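You operate a simulated robot arm through the tools that you are given. There is no shell and no other tool. Be economical: measure what you need, move in short steps, check, and stop when the job is done.

You are at the controls of a simulated robot arm. One attempt, no reset.

Task
Wipe the press base, oil a patch on it and run the table out and in.
Fine: blue wiper first, then the brown dabber dipped in the oil tub; put both back and leave the blue dabber. Set down upright: brown dabber. Where these are worked on the way, their far stop is far enough and under half their travel is too little: press table. A coat counts when it lies all over at full strength: go over it till it gets no stronger. What is to be rubbed or washed off counts as gone when no trace of it is left.

Only the result counts: the job must be done as asked and must still hold three seconds after the hand-in. Knocking over, shifting, dropping, spilling or breaking anything else fails it.

Robot
A 7-joint arm with a two-finger parallel gripper, fixed in place. Base frame: the origin is at the foot of the arm, x ahead of it, y to its left, z up. Lengths are in mm, angles in degrees, forces in N, time in s.
With the tool pointing down near the work surface it reaches from about 320 to 780 mm from the base axis. Its first joint turns from -166.0 to 166.0 degrees. Payload 3.91 kg.
The TCP is the grasp point between the finger pads, 30 mm short of the fingertips. In the tool frame z runs along the fingers and y along their closing line. The gripper opens to 110 mm. The fingers are 20 mm wide and 10 mm thick; the gripper's body (48 by 112 mm) begins 55 mm behind the TCP.
Orientation is that of the tool frame in the base frame, as a unit quaternion [x, y, z, w]. With the fingers straight down and closing along the base's y, the tool's x points along the base's -x, its y along +y and its z along -z.

Tools
- The arm moves only by the tool send_rows. Its argument "targets" is a list of rows, each a list of 3 entries, a list of its own where there are three numbers: the shift along the tool's x, y, z in cm, then the turn, a rotation vector about the tool's x, y, z in degrees, then the closure in counts, from 0 (fully open) to 255 (shut). In form: [[[dx, dy, dz], [wx, wy, wz], jaw], ...]. A call has 1 to 12 rows; each row shifts and turns the commanded pose from where the row before left it, along the tool's axes as they then stand. Each row takes 0.2 s and may step no farther than 50 mm and 8.6 degrees from the row before; otherwise, or with a gripper value out of range, the whole call is refused. Where a pose cannot be reached the arm comes as near as it can. A force on the tool above 40 N (or 10 N above the force at the start of the call, whichever is more), or a blocked arm, ends the call early, and 0.2 s more pass. The fingers move at their own pace (about 153 mm/s each) and stop on an object; they squeeze with about 23 N. The grip force told is the motor's: it shows also when the fingers shut on nothing. Time passes only in rows, and 0.2 s behind the last, so rows that do not move let the fingers close. It gives the time, the measured TCP pose, the force on the tool (base axes), the opening and the grip force at its end, in the units of the frame above (readings bear some noise), with the torque about the TCP (base axes, N m) and any sound that the robot's microphone picked up.
- Cameras (640 x 400 px; columns grow to the right, rows downward): "scene" is fixed at [219.7, 499.8, 1521.8]; the picture's right is [-0.68, -0.73, 0.00], its down [-0.58, 0.54, -0.60] and it looks along [0.44, -0.41, -0.80] (base axes); focal length 326 px, centre (320, 200). "wrist" rides on the gripper at [77, 7, -114] in the tool frame; the picture's right is [-0.09, 1.00, 0.00], its down [-0.80, -0.07, -0.59] and it looks along [-0.59, -0.05, 0.80] (tool axes); focal length 270 px, centre (320, 200). There is no depth. A picture from a camera that has moved, and an enlarged one, comes with that camera's place and axes in the base frame and with its lens.
- capture(camera): a new picture of that camera. The clock stands still meanwhile.
- raise_lower(by): slides the trunk up (or, below 0, down) by that many mm; the arm rides with it, the base frame stays. It gives what a move gives, with no picture.
- zoom(camera, box): a new picture of the part [left, top, right, bottom] of that camera's present view, enlarged. The clock stands still meanwhile.
- job_done(): hands the job in; it is judged then, once.

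Work in short steps. Places have to be worked out from the pictures, the camera data and where the tool is seen: move nearer, look again, correct. Check each grasp and each placing, and mend what went wrong. You have 120 turns and 68 pictures in all, those below and enlarged ones among them. Open the gripper and draw the arm clear of the work before you hand the job in, unless the task says otherwise; then end with one line.

The tools are called after "Emit:" by a JSON object that holds its "name" and its "arguments". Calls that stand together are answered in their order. send_rows: Moves the arm, as the interface text tells. Its arguments: {"type":"object","properties":{"targets":{"type":"array","items":{"type":"array"}}},"required":["targets"]} The other tools are called the same way: raise_lower (by) slides the trunk up or down; capture (camera) takes a picture; zoom (camera, box) takes an enlarged picture of a part of a camera's view; job_done () hands the job in.

At the start:

```text
clock: 0.0
tcp_pos: [435.9, 216.3, 1054.0]
tool_rot: [0.001, 1.0, 0.0, 0.0]
wrist_force: [0.3, -0.2, 0.2]
torque: [0.04, 0.0, -0.05]
grip_width: 110.0
gripper_force: 0.1
trunk travel left (down, up): [-575.0, 35.0]
```

scene: 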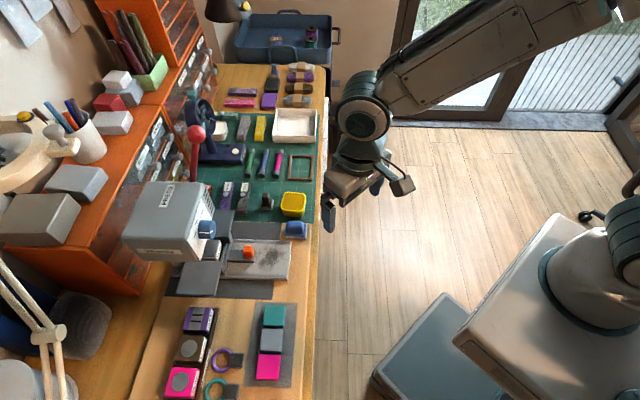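
wrist: 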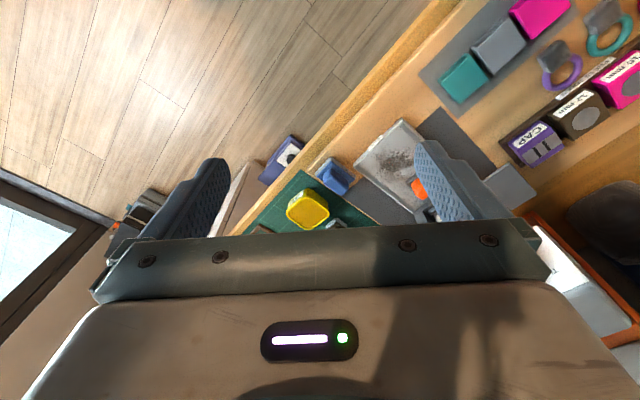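

I'll look closely at the workbench first, in the scene camera.

Emit:
{"name": "zoom", "arguments": {"camera": "scene", "box": [120, 180, 330, 311]}}

Emit:
{"name": "zoom", "arguments": {"camera": "scene", "box": [180, 55, 340, 155]}}

Emit:
{"name": "zoom", "arguments": {"camera": "scene", "box": [180, 130, 340, 230]}}

```text
3.05 times, centred on (225, 246) of scene
camera zoom: at [219.7, 499.8, 1521.8], right [-0.68, -0.73, 0.0], down [-0.58, 0.54, -0.6], along [0.44, -0.41, -0.8], focal length 992 px, centre (610, 61)
```

zoom: 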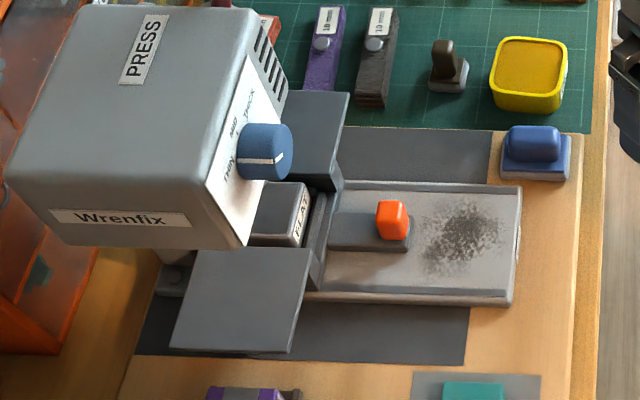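

```text
4.00 times, centred on (260, 105) of scene
camera zoom: at [219.7, 499.8, 1521.8], right [-0.68, -0.73, 0.0], down [-0.58, 0.54, -0.6], along [0.44, -0.41, -0.8], focal length 1302 px, centre (560, 580)
```

zoom: 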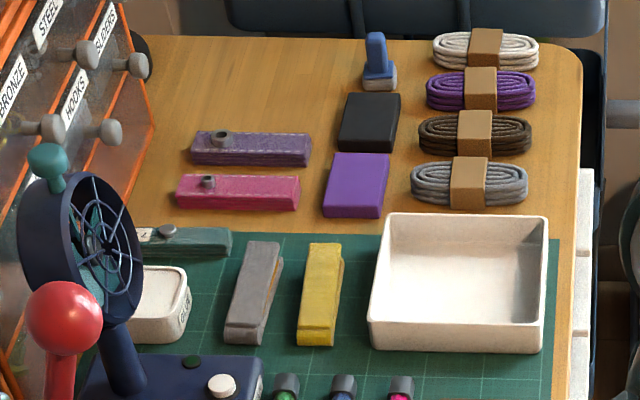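

```text
4.00 times, centred on (260, 180) of scene
camera zoom: at [219.7, 499.8, 1521.8], right [-0.68, -0.73, 0.0], down [-0.58, 0.54, -0.6], along [0.44, -0.41, -0.8], focal length 1302 px, centre (560, 280)
```

zoom: 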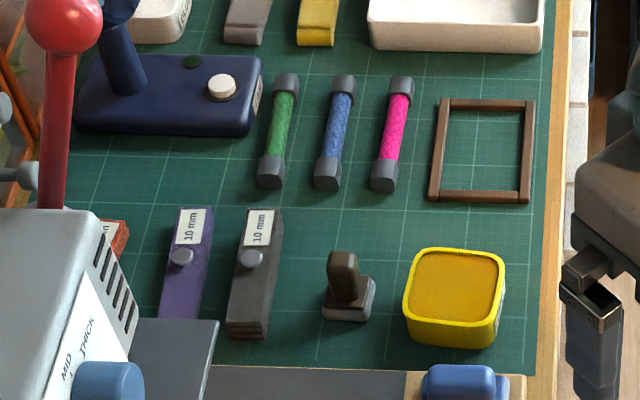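

Checking labels on the tubs, and the press in more detail.

Emit:
{"name": "zoom", "arguments": {"camera": "scene", "box": [200, 112, 248, 142]}}

Emit:
{"name": "zoom", "arguments": {"camera": "scene", "box": [256, 180, 320, 220]}}

Emit:
{"name": "zoom", "arguments": {"camera": "scene", "box": [200, 215, 312, 285]}}

```text
13.33 times, centred on (224, 127) of scene
camera zoom: at [219.7, 499.8, 1521.8], right [-0.68, -0.73, 0.0], down [-0.58, 0.54, -0.6], along [0.44, -0.41, -0.8], focal length 4342 px, centre (1600, 1173)
```

zoom: 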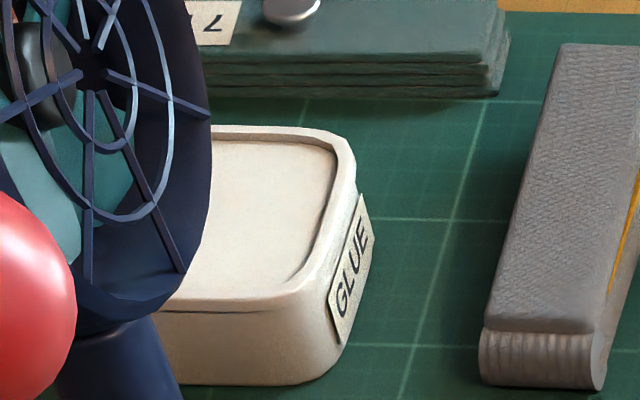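

```text
10.00 times, centred on (288, 200) of scene
camera zoom: at [219.7, 499.8, 1521.8], right [-0.68, -0.73, 0.0], down [-0.58, 0.54, -0.6], along [0.44, -0.41, -0.8], focal length 3256 px, centre (640, 200)
```

zoom: 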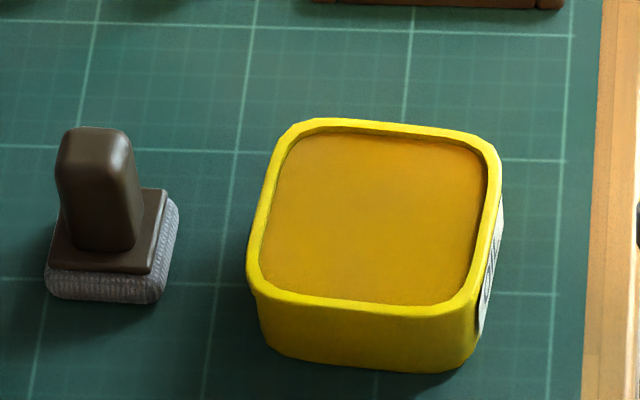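

```text
5.71 times, centred on (256, 250) of scene
camera zoom: at [219.7, 499.8, 1521.8], right [-0.68, -0.73, 0.0], down [-0.58, 0.54, -0.6], along [0.44, -0.41, -0.8], focal length 1861 px, centre (686, -86)
```

zoom: 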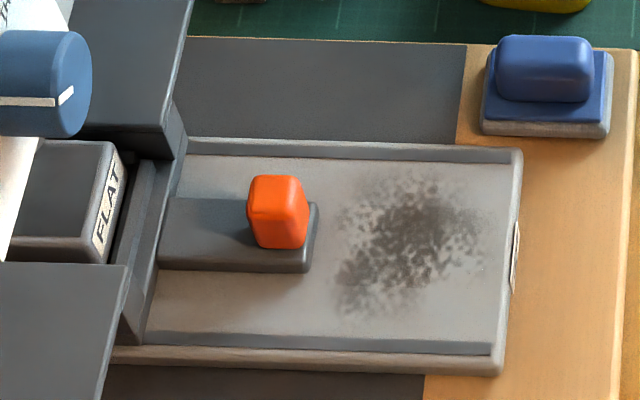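

The yellow tub is likely the oil (the white one says GLUE), and the bench runs at about 45° in the base frame with its top near z≈720–740. I lower the trunk and yaw the gripper by 45° to line up with the bench.

Emit:
{"name": "raise_lower", "arguments": {"by": -170}}

Emit:
{"name": "send_rows", "arguments": {"targets": [[[0, 0, 0], [0, 0, -7.5], 0], [[0, 0, 0], [0, 0, -7.5], 0], [[0, 0, 0], [0, 0, -7.5], 0], [[0, 0, 0], [0, 0, -7.5], 0], [[0, 0, 0], [0, 0, -7.5], 0], [[0, 0, 0], [0, 0, -7.5], 0], [[0, 0, 0], [0, 0, 0], 0]]}}

Emit:
{"name": "capture", "arguments": {"camera": "wrist"}}

Emit:
{"name": "capture", "arguments": {"camera": "scene"}}

```text
clock: 1.9
tcp_pos: [434.8, 217.5, 883.7]
tool_rot: [0.0, 1.0, 0.0, 0.0]
wrist_force: [-0.1, -0.3, 0.9]
torque: [0.04, 0.0, -0.02]
grip_width: 110.1
gripper_force: 0.1
trunk travel left (down, up): [-405.0, 205.0]
```

```text
clock: 3.5
tcp_pos: [435.1, 217.4, 883.5]
tool_rot: [-0.383, 0.924, 0.0, 0.001]
wrist_force: [0.0, 0.0, 0.4]
torque: [-0.01, 0.01, 0.02]
grip_width: 110.0
gripper_force: 0.0
trunk travel left (down, up): [-405.0, 205.0]
```

```text
59 pictures are left
camera wrist: at [377.1, 166.9, 999.3], right [-0.64, 0.77, 0.0], down [0.62, 0.52, 0.59], along [0.45, 0.38, -0.8], focal length 270 px, centre (320, 200)
```

wrist: 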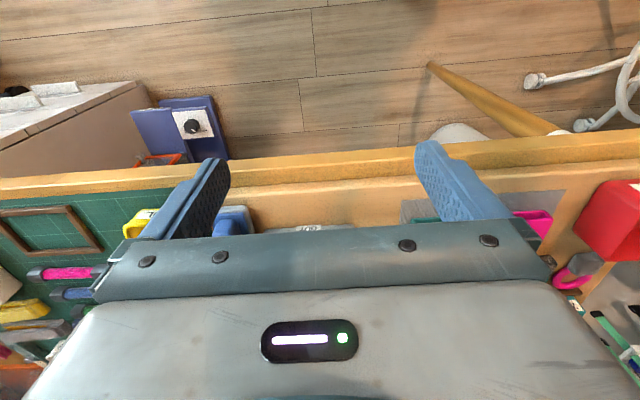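

```text
58 pictures are left
```

scene: 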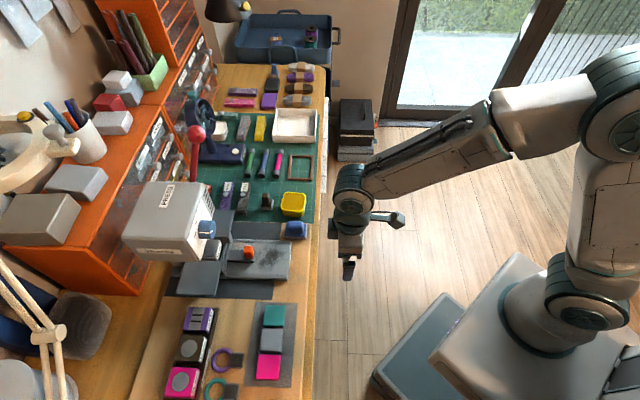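

The gripper is now aligned with the bench. I move it over the front right area, near the wiper and tub, for a measured look.

Emit:
{"name": "send_rows", "arguments": {"targets": [[[-2.5, -3, 0], [0, 0, 0], 0], [[-2.5, -3, 0], [0, 0, 0], 0], [[-2.5, -3, 0], [0, 0, 0], 0], [[-2.5, -3, 0], [0, 0, 0], 0], [[0, 0, 0], [0, 0, 0], 0]]}}

Emit:
{"name": "capture", "arguments": {"camera": "wrist"}}

```text
clock: 4.7
tcp_pos: [592.3, 204.3, 882.6]
tool_rot: [-0.383, 0.924, 0.0, 0.001]
wrist_force: [-0.1, 0.4, 0.1]
torque: [-0.01, 0.03, -0.03]
grip_width: 110.1
gripper_force: 0.0
trunk travel left (down, up): [-405.0, 205.0]
```

```text
57 pictures are left
camera wrist: at [533.8, 154.4, 997.7], right [-0.64, 0.77, 0.0], down [0.62, 0.52, 0.59], along [0.46, 0.38, -0.8], focal length 270 px, centre (320, 200)
```

wrist: 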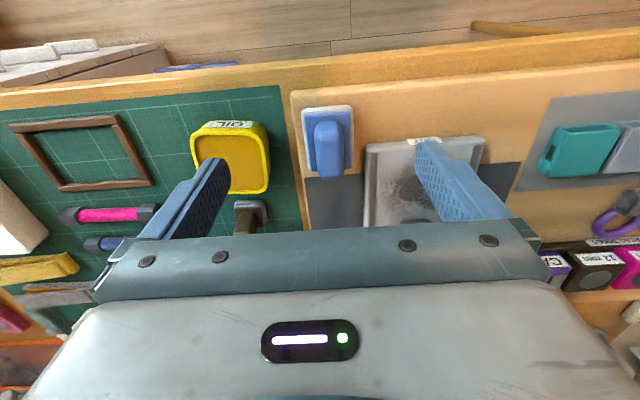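

The tub is labelled OIL, and by triangulation the wiper handle top is near (612, 227, 773). I move above it and come lower to look.

Emit:
{"name": "send_rows", "arguments": {"targets": [[[-3.0, 0.2, 0], [0, 0, 0], 0], [[0, 0, 4], [0, 0, 0], 0], [[0, 0, 0], [0, 0, 0], 0]]}}

Emit:
{"name": "capture", "arguments": {"camera": "wrist"}}

Emit:
{"name": "zoom", "arguments": {"camera": "scene", "box": [240, 180, 352, 250]}}

```text
clock: 5.5
tcp_pos: [611.3, 226.6, 842.0]
tool_rot: [-0.382, 0.924, 0.0, 0.0]
wrist_force: [0.1, 0.0, 0.3]
torque: [0.03, -0.03, 0.02]
grip_width: 110.1
gripper_force: 0.1
trunk travel left (down, up): [-405.0, 205.0]
```

```text
56 pictures are left
camera wrist: at [552.6, 175.8, 957.2], right [-0.64, 0.77, 0.0], down [0.62, 0.52, 0.59], along [0.46, 0.38, -0.8], focal length 270 px, centre (320, 200)
```

wrist: 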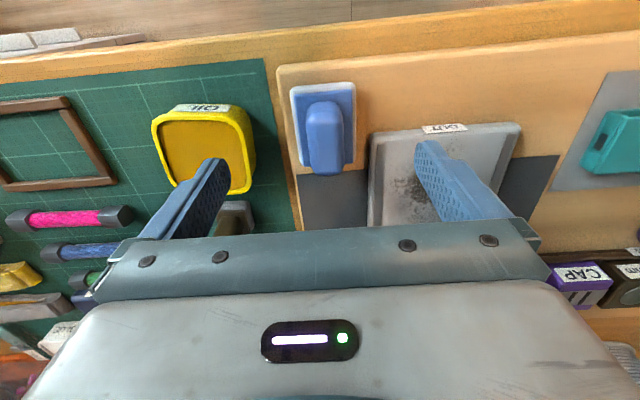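

```text
5.71 times, centred on (296, 215) of scene
camera zoom: at [219.7, 499.8, 1521.8], right [-0.68, -0.73, 0.0], down [-0.58, 0.54, -0.6], along [0.44, -0.41, -0.8], focal length 1861 px, centre (457, 114)
```

zoom: 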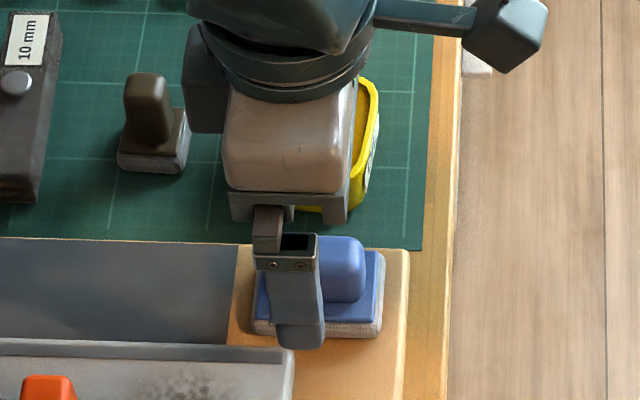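

The handle sits about 3.6 mm to +y of the tool centre. I shift across and descend until the fingertips are beside the handle.

Emit:
{"name": "send_rows", "arguments": {"targets": [[[0, 0.36, 1.5], [0, 0, 0], 0], [[0, 0, 2], [0, 0, 0], 0], [[0, 0, 1.5], [0, 0, 0], 0], [[0, 0, 0.5], [0, 0, 0], 0], [[0, 0, 0], [0, 0, 0], 0]]}}

Emit:
{"name": "capture", "arguments": {"camera": "wrist"}}

Emit:
{"name": "zoom", "arguments": {"camera": "scene", "box": [256, 195, 336, 245]}}

```text
clock: 6.5
tcp_pos: [608.7, 228.5, 799.4]
tool_rot: [-0.382, 0.924, 0.0, 0.005]
wrist_force: [-12.6, -7.0, 20.5]
torque: [0.8, 1.14, 0.91]
grip_width: 110.4
gripper_force: 0.0
trunk travel left (down, up): [-405.0, 205.0]
stopped in row 4: the force on the tool passed its limit at 47 N (the readings are from after the stop); the commanded pose is now the measured one
```

```text
54 pictures are left
camera wrist: at [549.4, 177.5, 913.3], right [-0.64, 0.77, 0.0], down [0.61, 0.51, 0.6], along [0.46, 0.39, -0.8], focal length 270 px, centre (320, 200)
```

wrist: 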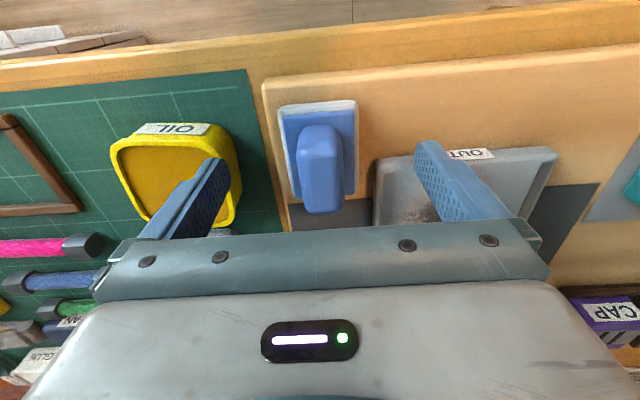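

```text
8.00 times, centred on (296, 220) of scene
camera zoom: at [219.7, 499.8, 1521.8], right [-0.68, -0.73, 0.0], down [-0.58, 0.54, -0.6], along [0.44, -0.41, -0.8], focal length 2605 px, centre (512, 40)
```

zoom: 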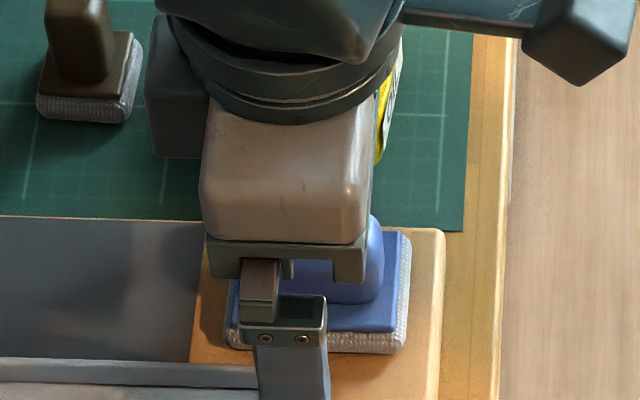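

The torque shows the +y finger, fully open, touching the front edge of the press base. I back up, narrow the jaws to about 50 mm, and look.

Emit:
{"name": "send_rows", "arguments": {"targets": [[[0, 0, -2.5], [0, 0, 0], 0], [[0, 0, 0], [0, 0, 0], 139], [[0, 0, 0], [0, 0, 0], 139], [[0, 0, 0], [0, 0, 0], 139]]}}

Emit:
{"name": "capture", "arguments": {"camera": "wrist"}}

```text
clock: 7.5
tcp_pos: [610.6, 229.4, 820.0]
tool_rot: [-0.383, 0.924, 0.001, 0.004]
wrist_force: [0.8, 0.0, 0.0]
torque: [0.03, -0.02, 0.0]
grip_width: 50.3
gripper_force: 0.1
trunk travel left (down, up): [-405.0, 205.0]
```

```text
52 pictures are left
camera wrist: at [552.0, 178.8, 933.6], right [-0.64, 0.77, 0.0], down [0.61, 0.51, 0.6], along [0.46, 0.39, -0.8], focal length 270 px, centre (320, 200)
```

wrist: 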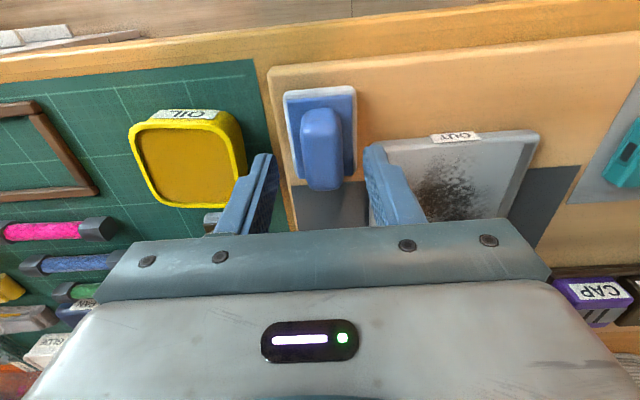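

Jaws are centred on the handle. I take out the 0.5° tilt left by the contact and descend carefully.

Emit:
{"name": "send_rows", "arguments": {"targets": [[[0, 0.1, 1.5], [0, 0.45, 0], 139], [[0, 0, 1], [0, 0, 0], 139], [[0, 0, 0.4], [0, 0, 0], 139], [[0, 0, 0.3], [0, 0, 0], 139], [[0, 0, 0.3], [0, 0, 0], 139], [[0, 0, 0], [0, 0, 0], 139]]}}

Emit:
{"name": "capture", "arguments": {"camera": "wrist"}}

```text
clock: 8.3
tcp_pos: [611.1, 229.4, 798.2]
tool_rot: [-0.382, 0.924, -0.001, 0.007]
wrist_force: [-11.2, -6.9, 20.9]
torque: [0.41, 0.79, 0.46]
grip_width: 51.4
gripper_force: 1.0
trunk travel left (down, up): [-405.0, 205.0]
stopped in row 4: the force on the tool passed its limit at 43 N (the readings are from after the stop); the commanded pose is now the measured one
```

```text
51 pictures are left
camera wrist: at [550.4, 178.6, 913.0], right [-0.64, 0.77, -0.01], down [0.61, 0.51, 0.6], along [0.47, 0.38, -0.8], focal length 270 px, centre (320, 200)
```

wrist: 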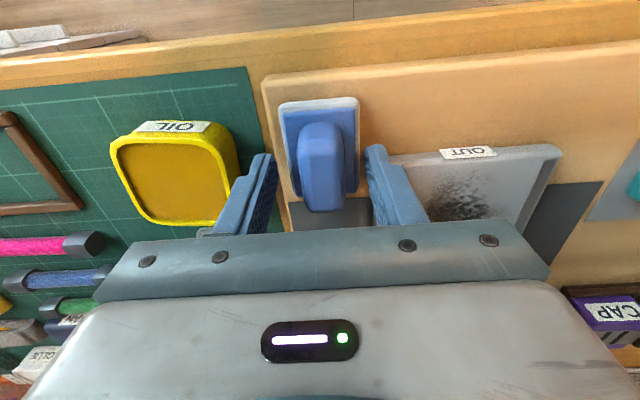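

Same contact again: the finger still just overlaps the press base corner. I raise, narrow the jaws to 38 mm, shift 8 mm toward the robot and fix the tilt.

Emit:
{"name": "send_rows", "arguments": {"targets": [[[0, 0, -2.0], [0, 0, 0], 139], [[0.8, 0, 0], [-0.4, 0.7, 0], 167], [[0, 0, 0], [0, 0, 0], 167], [[0, 0, 0], [0, 0, 0], 167]]}}

Emit:
{"name": "capture", "arguments": {"camera": "wrist"}}

```text
clock: 9.3
tcp_pos: [606.5, 225.9, 817.1]
tool_rot: [-0.383, 0.924, 0.0, -0.001]
wrist_force: [0.4, 0.1, 0.2]
torque: [0.01, -0.01, 0.01]
grip_width: 38.1
gripper_force: 0.3
trunk travel left (down, up): [-405.0, 205.0]
```

```text
50 pictures are left
camera wrist: at [548.6, 174.8, 931.0], right [-0.64, 0.77, 0.0], down [0.62, 0.52, 0.59], along [0.45, 0.38, -0.81], focal length 270 px, centre (320, 200)
```

wrist: 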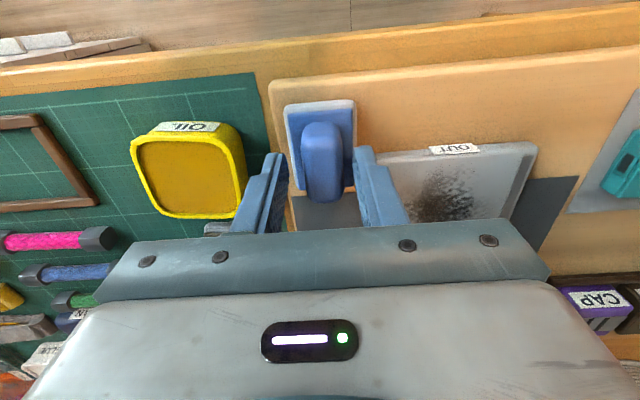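

Aligned on the handle with clearance from the base; I descend again in small steps.

Emit:
{"name": "send_rows", "arguments": {"targets": [[[0, 0, 1.5], [0, 0, 0], 167], [[0, 0, 0.5], [0, 0, 0], 167], [[0, 0, 0.4], [0, 0, 0], 167], [[0, 0, 0.3], [0, 0, 0], 167], [[0, 0, 0.3], [0, 0, 0], 167], [[0, 0, 0], [0, 0, 0], 167]]}}

Emit:
{"name": "capture", "arguments": {"camera": "wrist"}}

```text
clock: 10.4
tcp_pos: [607.2, 225.4, 794.5]
tool_rot: [-0.382, 0.924, 0.0, 0.007]
wrist_force: [-4.2, -2.1, 20.0]
torque: [0.05, 0.31, 0.05]
grip_width: 38.1
gripper_force: 0.0
trunk travel left (down, up): [-405.0, 205.0]
stopped in row 5: the force on the tool passed its limit at 44 N (the readings are from after the stop); the commanded pose is now the measured one
```

```text
49 pictures are left
camera wrist: at [548.5, 175.0, 909.9], right [-0.64, 0.77, 0.0], down [0.61, 0.51, 0.6], along [0.46, 0.38, -0.8], focal length 270 px, centre (320, 200)
```

wrist: 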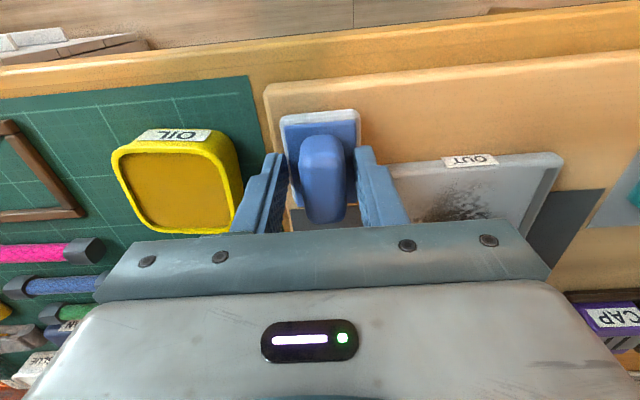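

Fingertips touched the wiper's own plate top (z≈764). I lift 3 mm, straighten, and close on the handle.

Emit:
{"name": "send_rows", "arguments": {"targets": [[[0, 0, -0.3], [-0.3, 0.75, 0], 167], [[0, 0, 0], [0, 0, 0], 255], [[0, 0, 0], [0, 0, 0], 255], [[0, 0, 0], [0, 0, 0], 255]]}}

```text
clock: 11.4
tcp_pos: [607.8, 226.2, 795.9]
tool_rot: [-0.382, 0.924, 0.001, -0.005]
wrist_force: [2.5, 1.7, 13.2]
torque: [0.17, -0.36, 0.06]
grip_width: 23.5
gripper_force: 23.2
trunk travel left (down, up): [-405.0, 205.0]
```

Gripped (23.5 mm, 23 N). I lift and check.

Emit:
{"name": "send_rows", "arguments": {"targets": [[[0, 0, -1], [0, 0, 0], 255], [[0, 0, -2], [0, 0, 0], 255], [[0, 0, -2], [0, 0, 0], 255], [[0, 0, 0], [0, 0, 0], 255]]}}

Emit:
{"name": "capture", "arguments": {"camera": "wrist"}}

Emit:
{"name": "zoom", "arguments": {"camera": "scene", "box": [200, 195, 328, 275]}}

```text
clock: 12.4
tcp_pos: [610.3, 225.4, 844.9]
tool_rot: [-0.382, 0.924, 0.0, -0.004]
wrist_force: [0.2, -1.0, -0.1]
torque: [-0.01, 0.0, 0.0]
grip_width: 0.1
gripper_force: 23.3
trunk travel left (down, up): [-405.0, 205.0]
```

```text
48 pictures are left
camera wrist: at [552.9, 176.0, 961.4], right [-0.64, 0.77, 0.0], down [0.62, 0.52, 0.59], along [0.45, 0.38, -0.81], focal length 270 px, centre (320, 200)
```

wrist: 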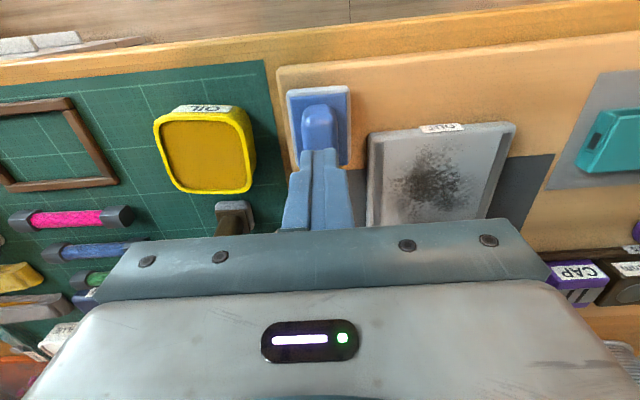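

```text
5.00 times, centred on (264, 235) of scene
camera zoom: at [219.7, 499.8, 1521.8], right [-0.68, -0.73, 0.0], down [-0.58, 0.54, -0.6], along [0.44, -0.41, -0.8], focal length 1628 px, centre (600, 25)
```

zoom: 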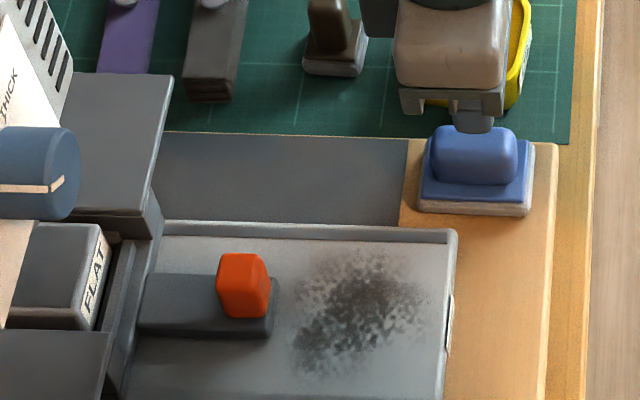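

It slipped off: the grip was only on the handle's top. I take a close look at the handle's shape.

Emit:
{"name": "zoom", "arguments": {"camera": "wrist", "box": [260, 70, 388, 150]}}

Emit:
{"name": "zoom", "arguments": {"camera": "scene", "box": [272, 212, 320, 242]}}

```text
5.00 times, centred on (324, 110) of wrist
camera zoom: at [552.9, 176.0, 961.4], right [-0.64, 0.77, 0.0], down [0.62, 0.52, 0.59], along [0.45, 0.38, -0.81], focal length 1351 px, centre (300, 650)
```

zoom: 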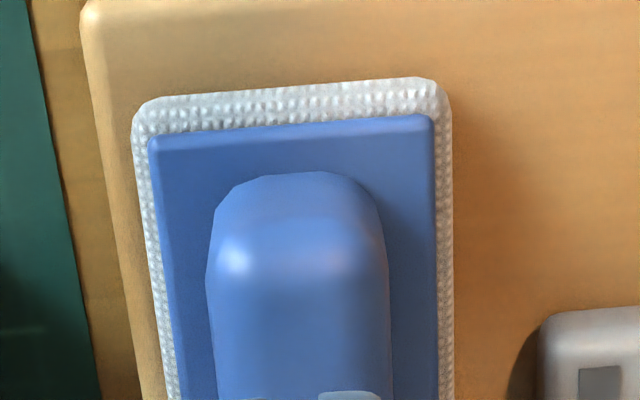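

```text
13.33 times, centred on (296, 227) of scene
camera zoom: at [219.7, 499.8, 1521.8], right [-0.68, -0.73, 0.0], down [-0.58, 0.54, -0.6], along [0.44, -0.41, -0.8], focal length 4342 px, centre (640, -160)
```

zoom: 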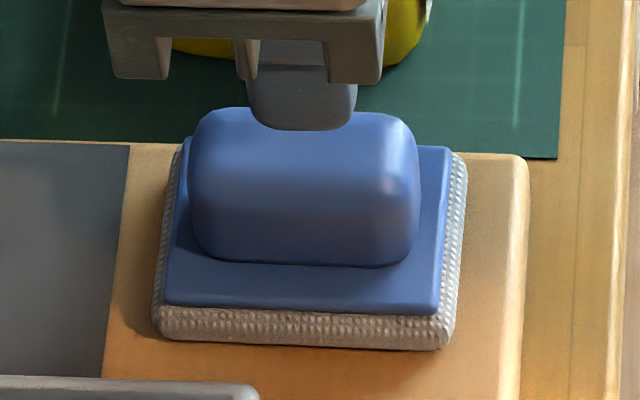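

The handle is a solid block with its top near z≈796, so the grip itself should hold; the residual load at closing was suspect. I level the tool and go down again, more gently.

Emit:
{"name": "send_rows", "arguments": {"targets": [[[0, 0, 0], [0.18, -0.42, 0], 160], [[-0.1, 0, 1.0], [0, 0, 0], 160], [[0, 0, 1.5], [0, 0, 0], 160], [[0, 0, 1.0], [0, 0, 0], 160], [[0, 0, 0.6], [0, 0, 0], 160], [[0, 0, 0.3], [0, 0, 0], 160], [[0, 0, 0], [0, 0, 0], 160]]}}

```text
clock: 14.0
tcp_pos: [609.2, 226.8, 801.5]
tool_rot: [-0.382, 0.924, 0.0, -0.001]
wrist_force: [-0.7, 0.1, -0.5]
torque: [0.02, -0.01, 0.03]
grip_width: 41.4
gripper_force: 0.1
trunk travel left (down, up): [-405.0, 205.0]
```

No load at 801.5. I go 4 mm further and close with no pressure on the plate.

Emit:
{"name": "send_rows", "arguments": {"targets": [[[0, 0, 0.2], [0, 0, 0], 160], [[0, 0, 0.2], [0, 0, 0], 160], [[0, 0, 0.15], [0, 0, 0], 160], [[0, 0, 0], [0, 0, 0], 160], [[0, 0, 0], [0, 0, 0], 255], [[0, 0, 0], [0, 0, 0], 255], [[0, 0, 0], [0, 0, 0], 255]]}}

Emit:
{"name": "capture", "arguments": {"camera": "wrist"}}

```text
clock: 15.6
tcp_pos: [609.6, 226.7, 796.7]
tool_rot: [-0.382, 0.924, -0.001, 0.0]
wrist_force: [0.9, 0.0, 0.2]
torque: [-0.03, 0.04, 0.03]
grip_width: 23.2
gripper_force: 23.2
trunk travel left (down, up): [-405.0, 205.0]
```

```text
44 pictures are left
camera wrist: at [551.7, 176.2, 911.2], right [-0.64, 0.77, 0.0], down [0.62, 0.52, 0.59], along [0.46, 0.38, -0.8], focal length 270 px, centre (320, 200)
```

wrist: 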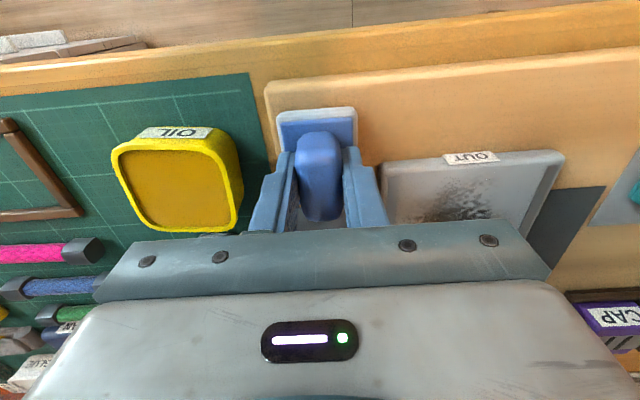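

Clean grip with no load. I lift slowly.

Emit:
{"name": "send_rows", "arguments": {"targets": [[[0, 0, -0.2], [0, 0, 0], 255], [[0, 0, -0.2], [0, 0, 0], 255], [[0, 0, -0.4], [0, 0, 0], 255], [[0, 0, -0.5], [0, 0, 0], 255], [[0, 0, -0.7], [0, 0, 0], 255], [[0, 0, 0], [0, 0, 0], 255]]}}

```text
clock: 17.0
tcp_pos: [608.7, 226.4, 815.5]
tool_rot: [-0.382, 0.924, 0.0, -0.002]
wrist_force: [-0.3, -0.2, -0.4]
torque: [0.0, 0.02, 0.0]
grip_width: 23.2
gripper_force: 23.2
trunk travel left (down, up): [-405.0, 205.0]
```

Holding firmly. I now look closely at the press base surface before wiping.

Emit:
{"name": "zoom", "arguments": {"camera": "scene", "box": [222, 235, 302, 285]}}

Emit:
{"name": "zoom", "arguments": {"camera": "wrist", "box": [360, 130, 600, 280]}}

```text
8.00 times, centred on (262, 260) of scene
camera zoom: at [219.7, 499.8, 1521.8], right [-0.68, -0.73, 0.0], down [-0.58, 0.54, -0.6], along [0.44, -0.41, -0.8], focal length 2605 px, centre (784, -280)
```

zoom: 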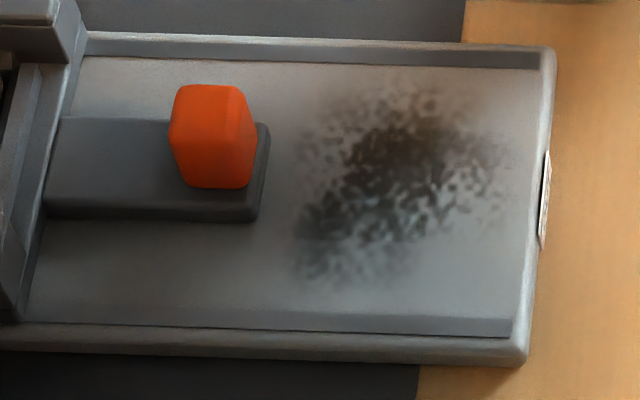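

```text
2.67 times, centred on (480, 205) of wrist
camera zoom: at [551.2, 176.7, 930.9], right [-0.64, 0.77, 0.0], down [0.62, 0.52, 0.59], along [0.46, 0.38, -0.8], focal length 721 px, centre (-107, 187)
```

zoom: 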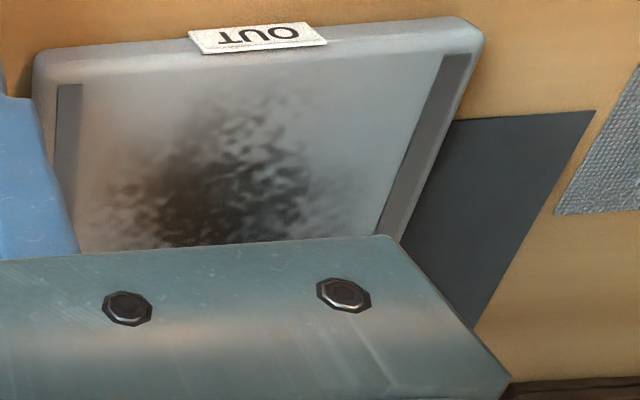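

Dirt spans about u 608–683, v −222…−142 in bench axes (u inward, v leftward); the table tongue starts at u≈687. I carry the wiper over the middle of the dirt, high up.

Emit:
{"name": "send_rows", "arguments": {"targets": [[[0, 0, -2], [0, 0, 0], 255], [[-1.6, 3, -1], [0, 0, 0], 255], [[-1.6, 3, 0], [0, 0, 0], 255], [[-1.5, 3, 0], [0, 0, 0], 255], [[0, 0, 1.5], [0, 0, 0], 255], [[0, 0, 0], [0, 0, 0], 255]]}}

Emit:
{"name": "zoom", "arguments": {"camera": "scene", "box": [216, 215, 312, 275]}}

Emit:
{"name": "capture", "arguments": {"camera": "wrist"}}

```text
clock: 18.4
tcp_pos: [580.7, 323.9, 830.9]
tool_rot: [-0.382, 0.924, 0.0, -0.001]
wrist_force: [-0.4, -0.2, -0.1]
torque: [-0.01, -0.01, 0.01]
grip_width: 23.5
gripper_force: 23.6
trunk travel left (down, up): [-405.0, 205.0]
```

```text
6.67 times, centred on (264, 245) of scene
camera zoom: at [219.7, 499.8, 1521.8], right [-0.68, -0.73, 0.0], down [-0.58, 0.54, -0.6], along [0.44, -0.41, -0.8], focal length 2171 px, centre (693, -100)
```

zoom: 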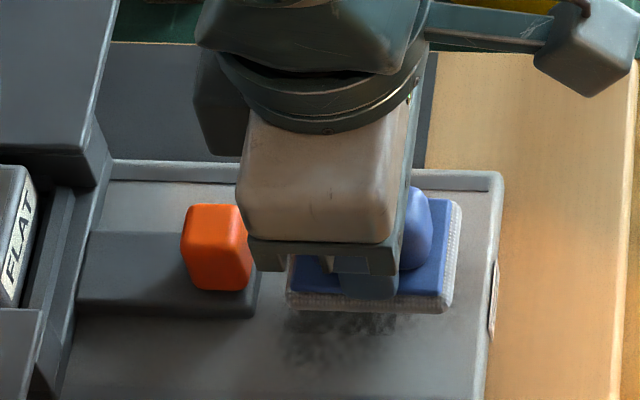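

```text
40 pictures are left
camera wrist: at [522.3, 274.1, 946.0], right [-0.64, 0.77, 0.0], down [0.62, 0.52, 0.59], along [0.46, 0.38, -0.8], focal length 270 px, centre (320, 200)
```

wrist: 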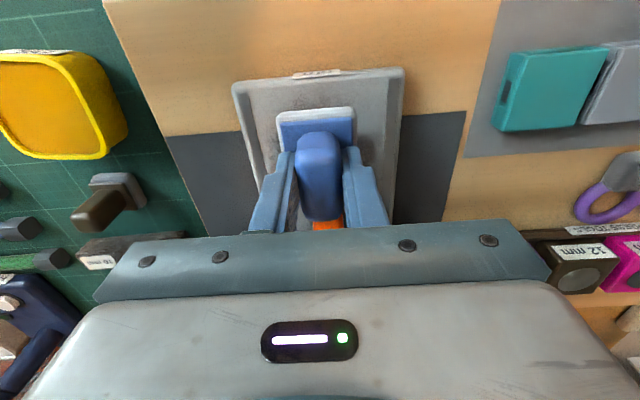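

The wiper is well placed over the centre. I descend step by step to find contact.

Emit:
{"name": "send_rows", "arguments": {"targets": [[[0, 0, 0.5], [0, 0, 0], 255], [[0, 0, 0.4], [0, 0, 0], 255], [[0, 0, 0.2], [0, 0, 0], 255], [[0, 0, 0.2], [0, 0, 0], 255], [[0, 0, 0], [0, 0, 0], 255]]}}

```text
clock: 19.6
tcp_pos: [579.3, 324.1, 818.1]
tool_rot: [-0.382, 0.924, 0.0, 0.0]
wrist_force: [0.4, -1.3, -0.4]
torque: [-0.01, 0.01, -0.03]
grip_width: 23.4
gripper_force: 23.0
trunk travel left (down, up): [-405.0, 205.0]
```

Emit:
{"name": "send_rows", "arguments": {"targets": [[[0, 0, 0.1], [0, 0, 0], 255], [[0, 0, 0.1], [0, 0, 0], 255], [[0, 0, 0.1], [0, 0, 0], 255], [[0, 0, 0], [0, 0, 0], 255]]}}

```text
clock: 20.6
tcp_pos: [579.8, 324.6, 814.8]
tool_rot: [-0.382, 0.924, 0.0, -0.001]
wrist_force: [0.4, -0.5, -0.2]
torque: [-0.02, 0.01, -0.01]
grip_width: 23.4
gripper_force: 22.9
trunk travel left (down, up): [-405.0, 205.0]
```

Still free at 814.8; I keep going down by millimetres.

Emit:
{"name": "send_rows", "arguments": {"targets": [[[0, 0, 0.1], [0, 0, 0], 255], [[0, 0, 0.1], [0, 0, 0], 255], [[0, 0, 0.1], [0, 0, 0], 255], [[0, 0, 0.1], [0, 0, 0], 255], [[0, 0, 0], [0, 0, 0], 255]]}}

```text
clock: 21.8
tcp_pos: [579.5, 323.9, 810.6]
tool_rot: [-0.382, 0.924, 0.0, -0.001]
wrist_force: [-0.9, -0.5, -1.1]
torque: [0.0, 0.01, 0.01]
grip_width: 23.5
gripper_force: 23.0
trunk travel left (down, up): [-405.0, 205.0]
```

Emit:
{"name": "send_rows", "arguments": {"targets": [[[0, 0, 0.1], [0, 0, 0], 255], [[0, 0, 0.1], [0, 0, 0], 255], [[0, 0, 0.1], [0, 0, 0], 255], [[0, 0, 0.1], [0, 0, 0], 255], [[0, 0, 0], [0, 0, 0], 255]]}}

```text
clock: 23.0
tcp_pos: [579.2, 323.9, 810.3]
tool_rot: [-0.382, 0.924, 0.0, 0.002]
wrist_force: [3.3, 3.0, 26.9]
torque: [-0.18, 0.19, 0.02]
grip_width: 23.3
gripper_force: 22.9
trunk travel left (down, up): [-405.0, 205.0]
```

Contact at TCP z≈810.4. I ease to ~12 N and rub back and forth across v.

Emit:
{"name": "send_rows", "arguments": {"targets": [[[0, 0, -0.2], [0, 0, 0], 255], [[0, -1, 0], [0, 0, 0], 255], [[0, -1, 0], [0, 0, 0], 255], [[0, 1, 0], [0, 0, 0], 255], [[0, 1, 0], [0, 0, 0], 255], [[0, 1, 0], [0, 0, 0], 255], [[0, 1, 0], [0, 0, 0], 255], [[0, -1, 0], [0, 0, 0], 255], [[0, -1, 0], [0, 0, 0], 255], [[0, -1, 0], [0, 0, 0], 255], [[0, -1, 0], [0, 0, 0], 255], [[0, 0, 0], [0, 0, 0], 255]]}}

Emit:
{"name": "zoom", "arguments": {"camera": "scene", "box": [216, 215, 312, 275]}}

```text
clock: 25.6
tcp_pos: [591.8, 309.2, 808.6]
tool_rot: [-0.383, 0.924, 0.001, 0.0]
wrist_force: [-2.8, 3.0, 12.8]
torque: [0.18, 0.1, 0.01]
grip_width: 23.3
gripper_force: 22.9
trunk travel left (down, up): [-405.0, 205.0]
```

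```text
6.67 times, centred on (264, 245) of scene
camera zoom: at [219.7, 499.8, 1521.8], right [-0.68, -0.73, 0.0], down [-0.58, 0.54, -0.6], along [0.44, -0.41, -0.8], focal length 2171 px, centre (693, -100)
```

zoom: 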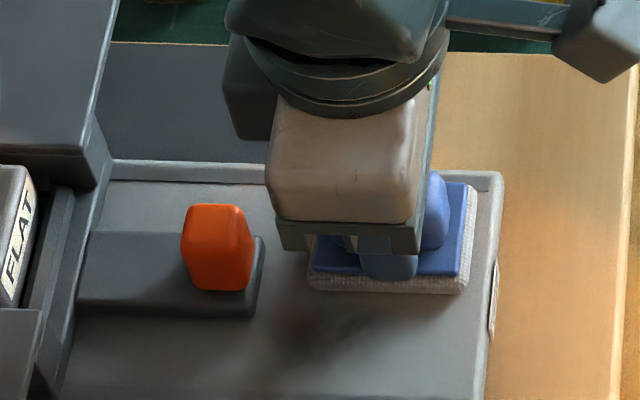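

The dirt is fading. Next pass 10 mm further in toward the table, then another near the front.

Emit:
{"name": "send_rows", "arguments": {"targets": [[[-1.0, 0, 0], [0, 0, 0], 255], [[0, 1, 0], [0, 0, 0], 255], [[0, 1, 0], [0, 0, 0], 255], [[0, 1, 0], [0, 0, 0], 255], [[0, 1, 0], [0, 0, 0], 255], [[0, 0.4, 0], [0, 0, 0], 255], [[0, -1.2, 0], [0, 0, 0], 255], [[0, -1.2, 0], [0, 0, 0], 255], [[0, -1, 0], [0, 0, 0], 255], [[0, -1, 0], [0, 0, 0], 255], [[0, 0, 0], [0, 0, 0], 255]]}}

Emit:
{"name": "zoom", "arguments": {"camera": "scene", "box": [216, 215, 312, 275]}}

```text
clock: 28.0
tcp_pos: [598.8, 317.2, 811.7]
tool_rot: [-0.382, 0.924, 0.0, 0.001]
wrist_force: [-3.1, 4.2, 18.5]
torque: [0.08, 0.17, 0.02]
grip_width: 23.2
gripper_force: 23.3
trunk travel left (down, up): [-405.0, 205.0]
```

```text
6.67 times, centred on (264, 245) of scene
camera zoom: at [219.7, 499.8, 1521.8], right [-0.68, -0.73, 0.0], down [-0.58, 0.54, -0.6], along [0.44, -0.41, -0.8], focal length 2171 px, centre (693, -100)
```

zoom: 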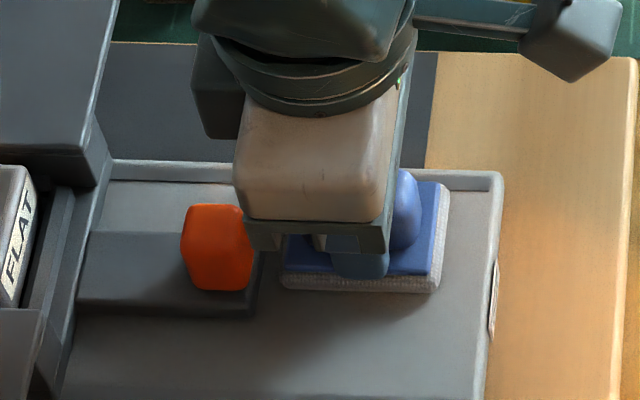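

Now the front pass, further out to the −v side, then lift and inspect.

Emit:
{"name": "send_rows", "arguments": {"targets": [[[0, -0.3, 0], [0, 0, 0], 255], [[0.9, 0, 0], [0, 0, 0], 255], [[0.9, 0, 0], [0, 0, 0], 255], [[0, 1.2, 0], [0, 0, 0], 255], [[0, 1.2, 0], [0, 0, 0], 255], [[0, 1.2, 0], [0, 0, 0], 255], [[0, 0.9, 0], [0, 0, 0], 255], [[-0.9, 0, 0], [0, 0, 0], 255], [[0, -1.2, 0], [0, 0, 0], 255], [[0, -1.2, 0], [0, 0, 0], 255], [[0, 0, -2], [0, 0, 0], 255], [[2, -4, -2], [0, 0, 0], 255]]}}

Emit:
{"name": "send_rows", "arguments": {"targets": [[[2, -4.5, 0], [0, 0, 0], 255], [[0, 0, 0], [0, 0, 0], 255]]}}

Emit:
{"name": "zoom", "arguments": {"camera": "scene", "box": [222, 235, 302, 285]}}

```text
clock: 30.6
tcp_pos: [595.3, 280.4, 849.3]
tool_rot: [-0.382, 0.924, 0.0, -0.001]
wrist_force: [0.1, 0.2, 0.0]
torque: [-0.03, -0.01, 0.0]
grip_width: 23.5
gripper_force: 22.7
trunk travel left (down, up): [-405.0, 205.0]
```

```text
clock: 31.2
tcp_pos: [613.1, 234.1, 847.7]
tool_rot: [-0.383, 0.924, 0.001, 0.0]
wrist_force: [0.5, -0.4, -0.9]
torque: [0.0, -0.01, -0.01]
grip_width: 23.1
gripper_force: 23.2
trunk travel left (down, up): [-405.0, 205.0]
```

```text
8.00 times, centred on (262, 260) of scene
camera zoom: at [219.7, 499.8, 1521.8], right [-0.68, -0.73, 0.0], down [-0.58, 0.54, -0.6], along [0.44, -0.41, -0.8], focal length 2605 px, centre (784, -280)
```

zoom: 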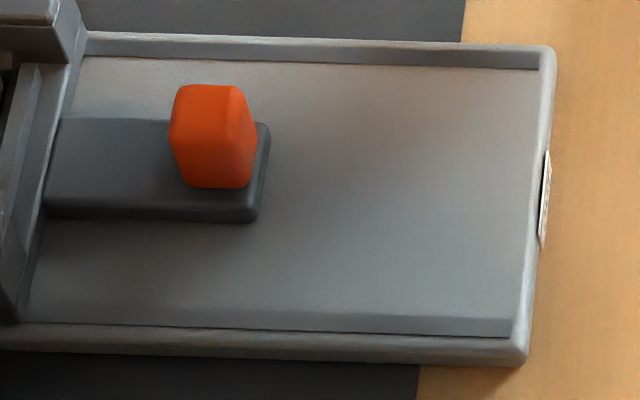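

It looks clean; one closer zoom to check for faint traces.

Emit:
{"name": "zoom", "arguments": {"camera": "scene", "box": [252, 240, 292, 265]}}

Emit:
{"name": "zoom", "arguments": {"camera": "wrist", "box": [300, 80, 620, 280]}}

```text
16.00 times, centred on (272, 252) of scene
camera zoom: at [219.7, 499.8, 1521.8], right [-0.68, -0.73, 0.0], down [-0.58, 0.54, -0.6], along [0.44, -0.41, -0.8], focal length 5210 px, centre (1088, -640)
```

zoom: 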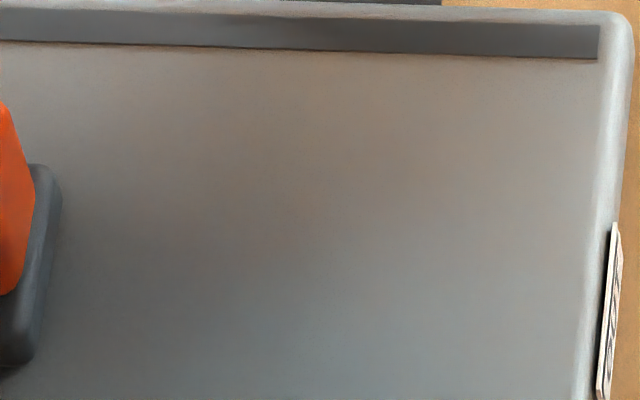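

```text
2.00 times, centred on (460, 180) of wrist
camera zoom: at [554.1, 184.0, 962.5], right [-0.64, 0.77, 0.0], down [0.62, 0.52, 0.59], along [0.45, 0.38, -0.8], focal length 541 px, centre (40, 240)
```

zoom: 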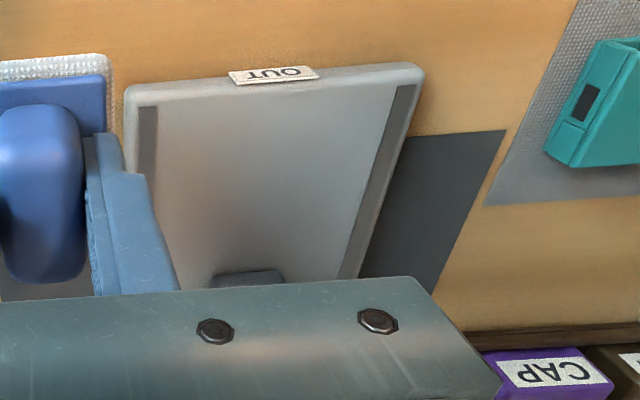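

The base is clean. I return the wiper to its original place (TCP 609.6, 226.7, ~797).

Emit:
{"name": "send_rows", "arguments": {"targets": [[[0.77, -0.28, 1.5], [0, 0, 0], 255], [[0, 0, 2], [0, 0, 0], 255], [[0, 0, 0.7], [0, 0, 0], 255], [[0, 0, 0.3], [0, 0, 0], 255], [[0, 0, 0.2], [0, 0, 0], 255], [[0, 0, 0], [0, 0, 0], 255]]}}

```text
clock: 32.6
tcp_pos: [611.3, 226.8, 802.5]
tool_rot: [-0.381, 0.924, -0.001, -0.001]
wrist_force: [0.7, -0.1, 0.0]
torque: [-0.02, -0.01, 0.01]
grip_width: 23.2
gripper_force: 22.9
trunk travel left (down, up): [-405.0, 205.0]
```

Emit:
{"name": "send_rows", "arguments": {"targets": [[[0.1, -0.1, 0.2], [0, 0, 0], 255], [[0, 0, 0.2], [0, 0, 0], 255], [[0, 0, 0.1], [0, 0, 0], 255], [[0, 0, 0.1], [0, 0, 0], 255], [[0, 0, 0], [0, 0, 0], 255]]}}

```text
clock: 33.8
tcp_pos: [609.1, 224.5, 797.1]
tool_rot: [-0.382, 0.924, -0.001, 0.0]
wrist_force: [0.2, -0.4, 1.1]
torque: [0.01, -0.05, -0.04]
grip_width: 23.0
gripper_force: 23.3
trunk travel left (down, up): [-405.0, 205.0]
```

Just at touch-down (1 N). I open slightly, rise, and check that it stands.

Emit:
{"name": "send_rows", "arguments": {"targets": [[[0, 0, 0.05], [0, 0, 0], 255], [[0, 0, 0], [0, 0, 0], 160], [[0, 0, 0], [0, 0, 0], 160], [[0, 0, -1], [0, 0, 0], 160], [[0, 0, -2], [0, 0, 0], 160], [[0, 0, -3], [0, 0, 0], 160], [[0, 0, -1], [0, 0, 0], 160], [[0, 0, 0], [0, 0, 0], 160]]}}

Emit:
{"name": "capture", "arguments": {"camera": "wrist"}}

```text
clock: 35.6
tcp_pos: [609.6, 225.5, 866.0]
tool_rot: [-0.382, 0.924, 0.001, 0.0]
wrist_force: [-0.3, -0.1, 0.5]
torque: [0.02, 0.0, 0.01]
grip_width: 41.2
gripper_force: 0.1
trunk travel left (down, up): [-405.0, 205.0]
```

```text
34 pictures are left
camera wrist: at [550.8, 176.5, 980.9], right [-0.64, 0.77, 0.0], down [0.62, 0.52, 0.59], along [0.46, 0.38, -0.8], focal length 270 px, centre (320, 200)
```

wrist: 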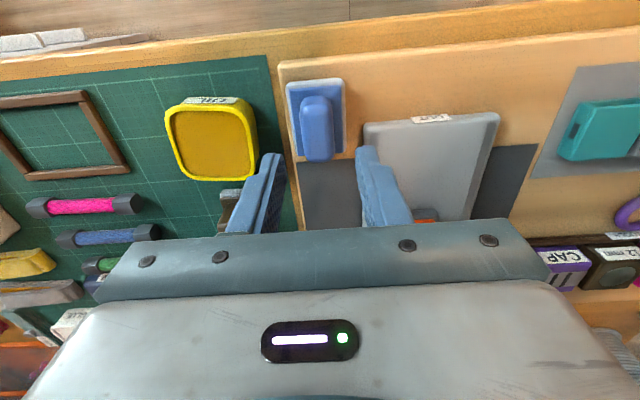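

The wiper is back in place and upright. Next I move above the brown dabber (about u≈680, v≈−360) for a look.

Emit:
{"name": "send_rows", "arguments": {"targets": [[[-2.5, -3, 0], [0, 0, 0], 160], [[-2.5, -3, 0], [0, 0, 0], 160], [[-2.5, -2.8, 0], [0, 0, 0], 160], [[0, 0, 0], [0, 0, 0], 160]]}}

Emit:
{"name": "capture", "arguments": {"camera": "wrist"}}

Emit:
{"name": "zoom", "arguments": {"camera": "scene", "box": [244, 175, 324, 225]}}

```text
clock: 36.6
tcp_pos: [726.3, 215.6, 865.5]
tool_rot: [-0.382, 0.924, 0.0, -0.002]
wrist_force: [0.0, -0.4, 0.2]
torque: [0.01, 0.03, 0.02]
grip_width: 41.1
gripper_force: 0.1
trunk travel left (down, up): [-405.0, 205.0]
```

```text
33 pictures are left
camera wrist: at [667.1, 166.2, 980.2], right [-0.64, 0.77, 0.0], down [0.62, 0.52, 0.59], along [0.45, 0.38, -0.81], focal length 270 px, centre (320, 200)
```

wrist: 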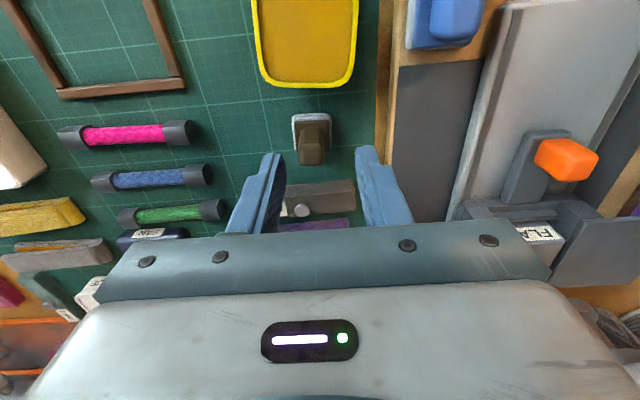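

```text
8.00 times, centred on (284, 200) of scene
camera zoom: at [219.7, 499.8, 1521.8], right [-0.68, -0.73, 0.0], down [-0.58, 0.54, -0.6], along [0.44, -0.41, -0.8], focal length 2605 px, centre (608, 200)
```

zoom: 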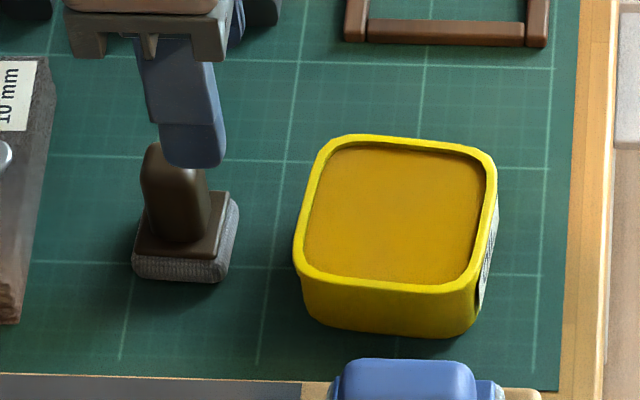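

Emit:
{"name": "zoom", "arguments": {"camera": "wrist", "box": [256, 90, 384, 170]}}

```text
5.00 times, centred on (320, 130) of wrist
camera zoom: at [667.1, 166.2, 980.2], right [-0.64, 0.77, 0.0], down [0.62, 0.52, 0.59], along [0.45, 0.38, -0.81], focal length 1351 px, centre (320, 550)
```

zoom: 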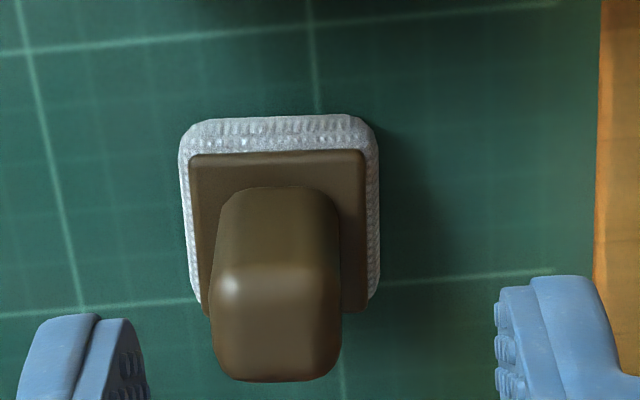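

Handle top triangulates to about (745, 223, 786), near the reach limit (radius ~775). I centre over it, slightly to the near side.

Emit:
{"name": "send_rows", "arguments": {"targets": [[[-1.3, -0.75, 0], [0, 0, 0], 160], [[0, 0, 2.5], [0, 0, 0], 160], [[0, 0, 1.5], [0, 0, 0], 160], [[0, 0, 0], [0, 0, 0], 160]]}}

Emit:
{"name": "capture", "arguments": {"camera": "wrist"}}

```text
clock: 37.6
tcp_pos: [739.3, 219.7, 824.0]
tool_rot: [-0.381, 0.924, 0.0, 0.0]
wrist_force: [-0.3, -0.2, 0.1]
torque: [0.01, 0.0, 0.01]
grip_width: 41.0
gripper_force: 0.1
trunk travel left (down, up): [-405.0, 205.0]
```

```text
30 pictures are left
camera wrist: at [680.8, 170.6, 939.6], right [-0.64, 0.77, 0.0], down [0.62, 0.52, 0.59], along [0.46, 0.38, -0.8], focal length 270 px, centre (320, 200)
```

wrist: 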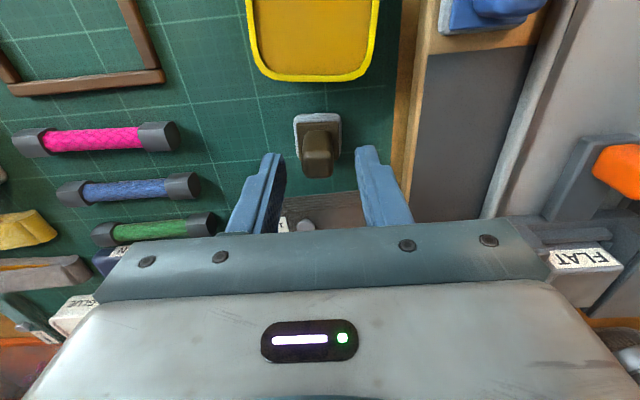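

Aligned within 2 mm. I descend to grip height and close.

Emit:
{"name": "send_rows", "arguments": {"targets": [[[-0.2, -0.15, 1.0], [0, 0, 0], 160], [[0, 0, 1.0], [0, 0, 0], 160], [[0, 0, 0.5], [0, 0, 0], 160], [[0, 0, 0.3], [0, 0, 0], 160], [[0, 0, 0.2], [0, 0, 0], 160], [[0, 0, 0], [0, 0, 0], 160]]}}

Emit:
{"name": "zoom", "arguments": {"camera": "scene", "box": [228, 175, 308, 225]}}

```text
clock: 39.0
tcp_pos: [742.3, 221.8, 793.9]
tool_rot: [-0.381, 0.925, 0.0, -0.001]
wrist_force: [-0.6, -0.3, 0.7]
torque: [0.01, -0.03, 0.0]
grip_width: 41.2
gripper_force: 0.1
trunk travel left (down, up): [-405.0, 205.0]
```

```text
8.00 times, centred on (268, 200) of scene
camera zoom: at [219.7, 499.8, 1521.8], right [-0.68, -0.73, 0.0], down [-0.58, 0.54, -0.6], along [0.44, -0.41, -0.8], focal length 2605 px, centre (736, 200)
```

zoom: 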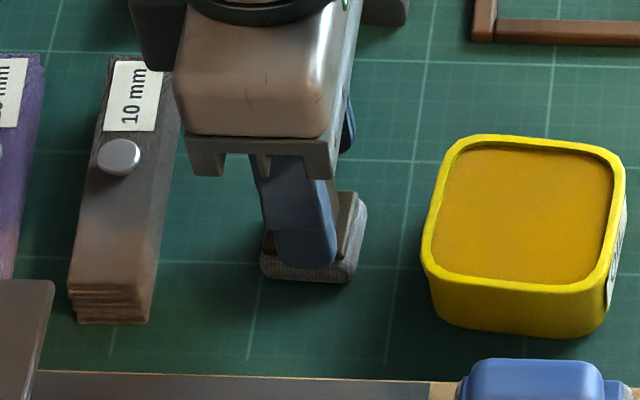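

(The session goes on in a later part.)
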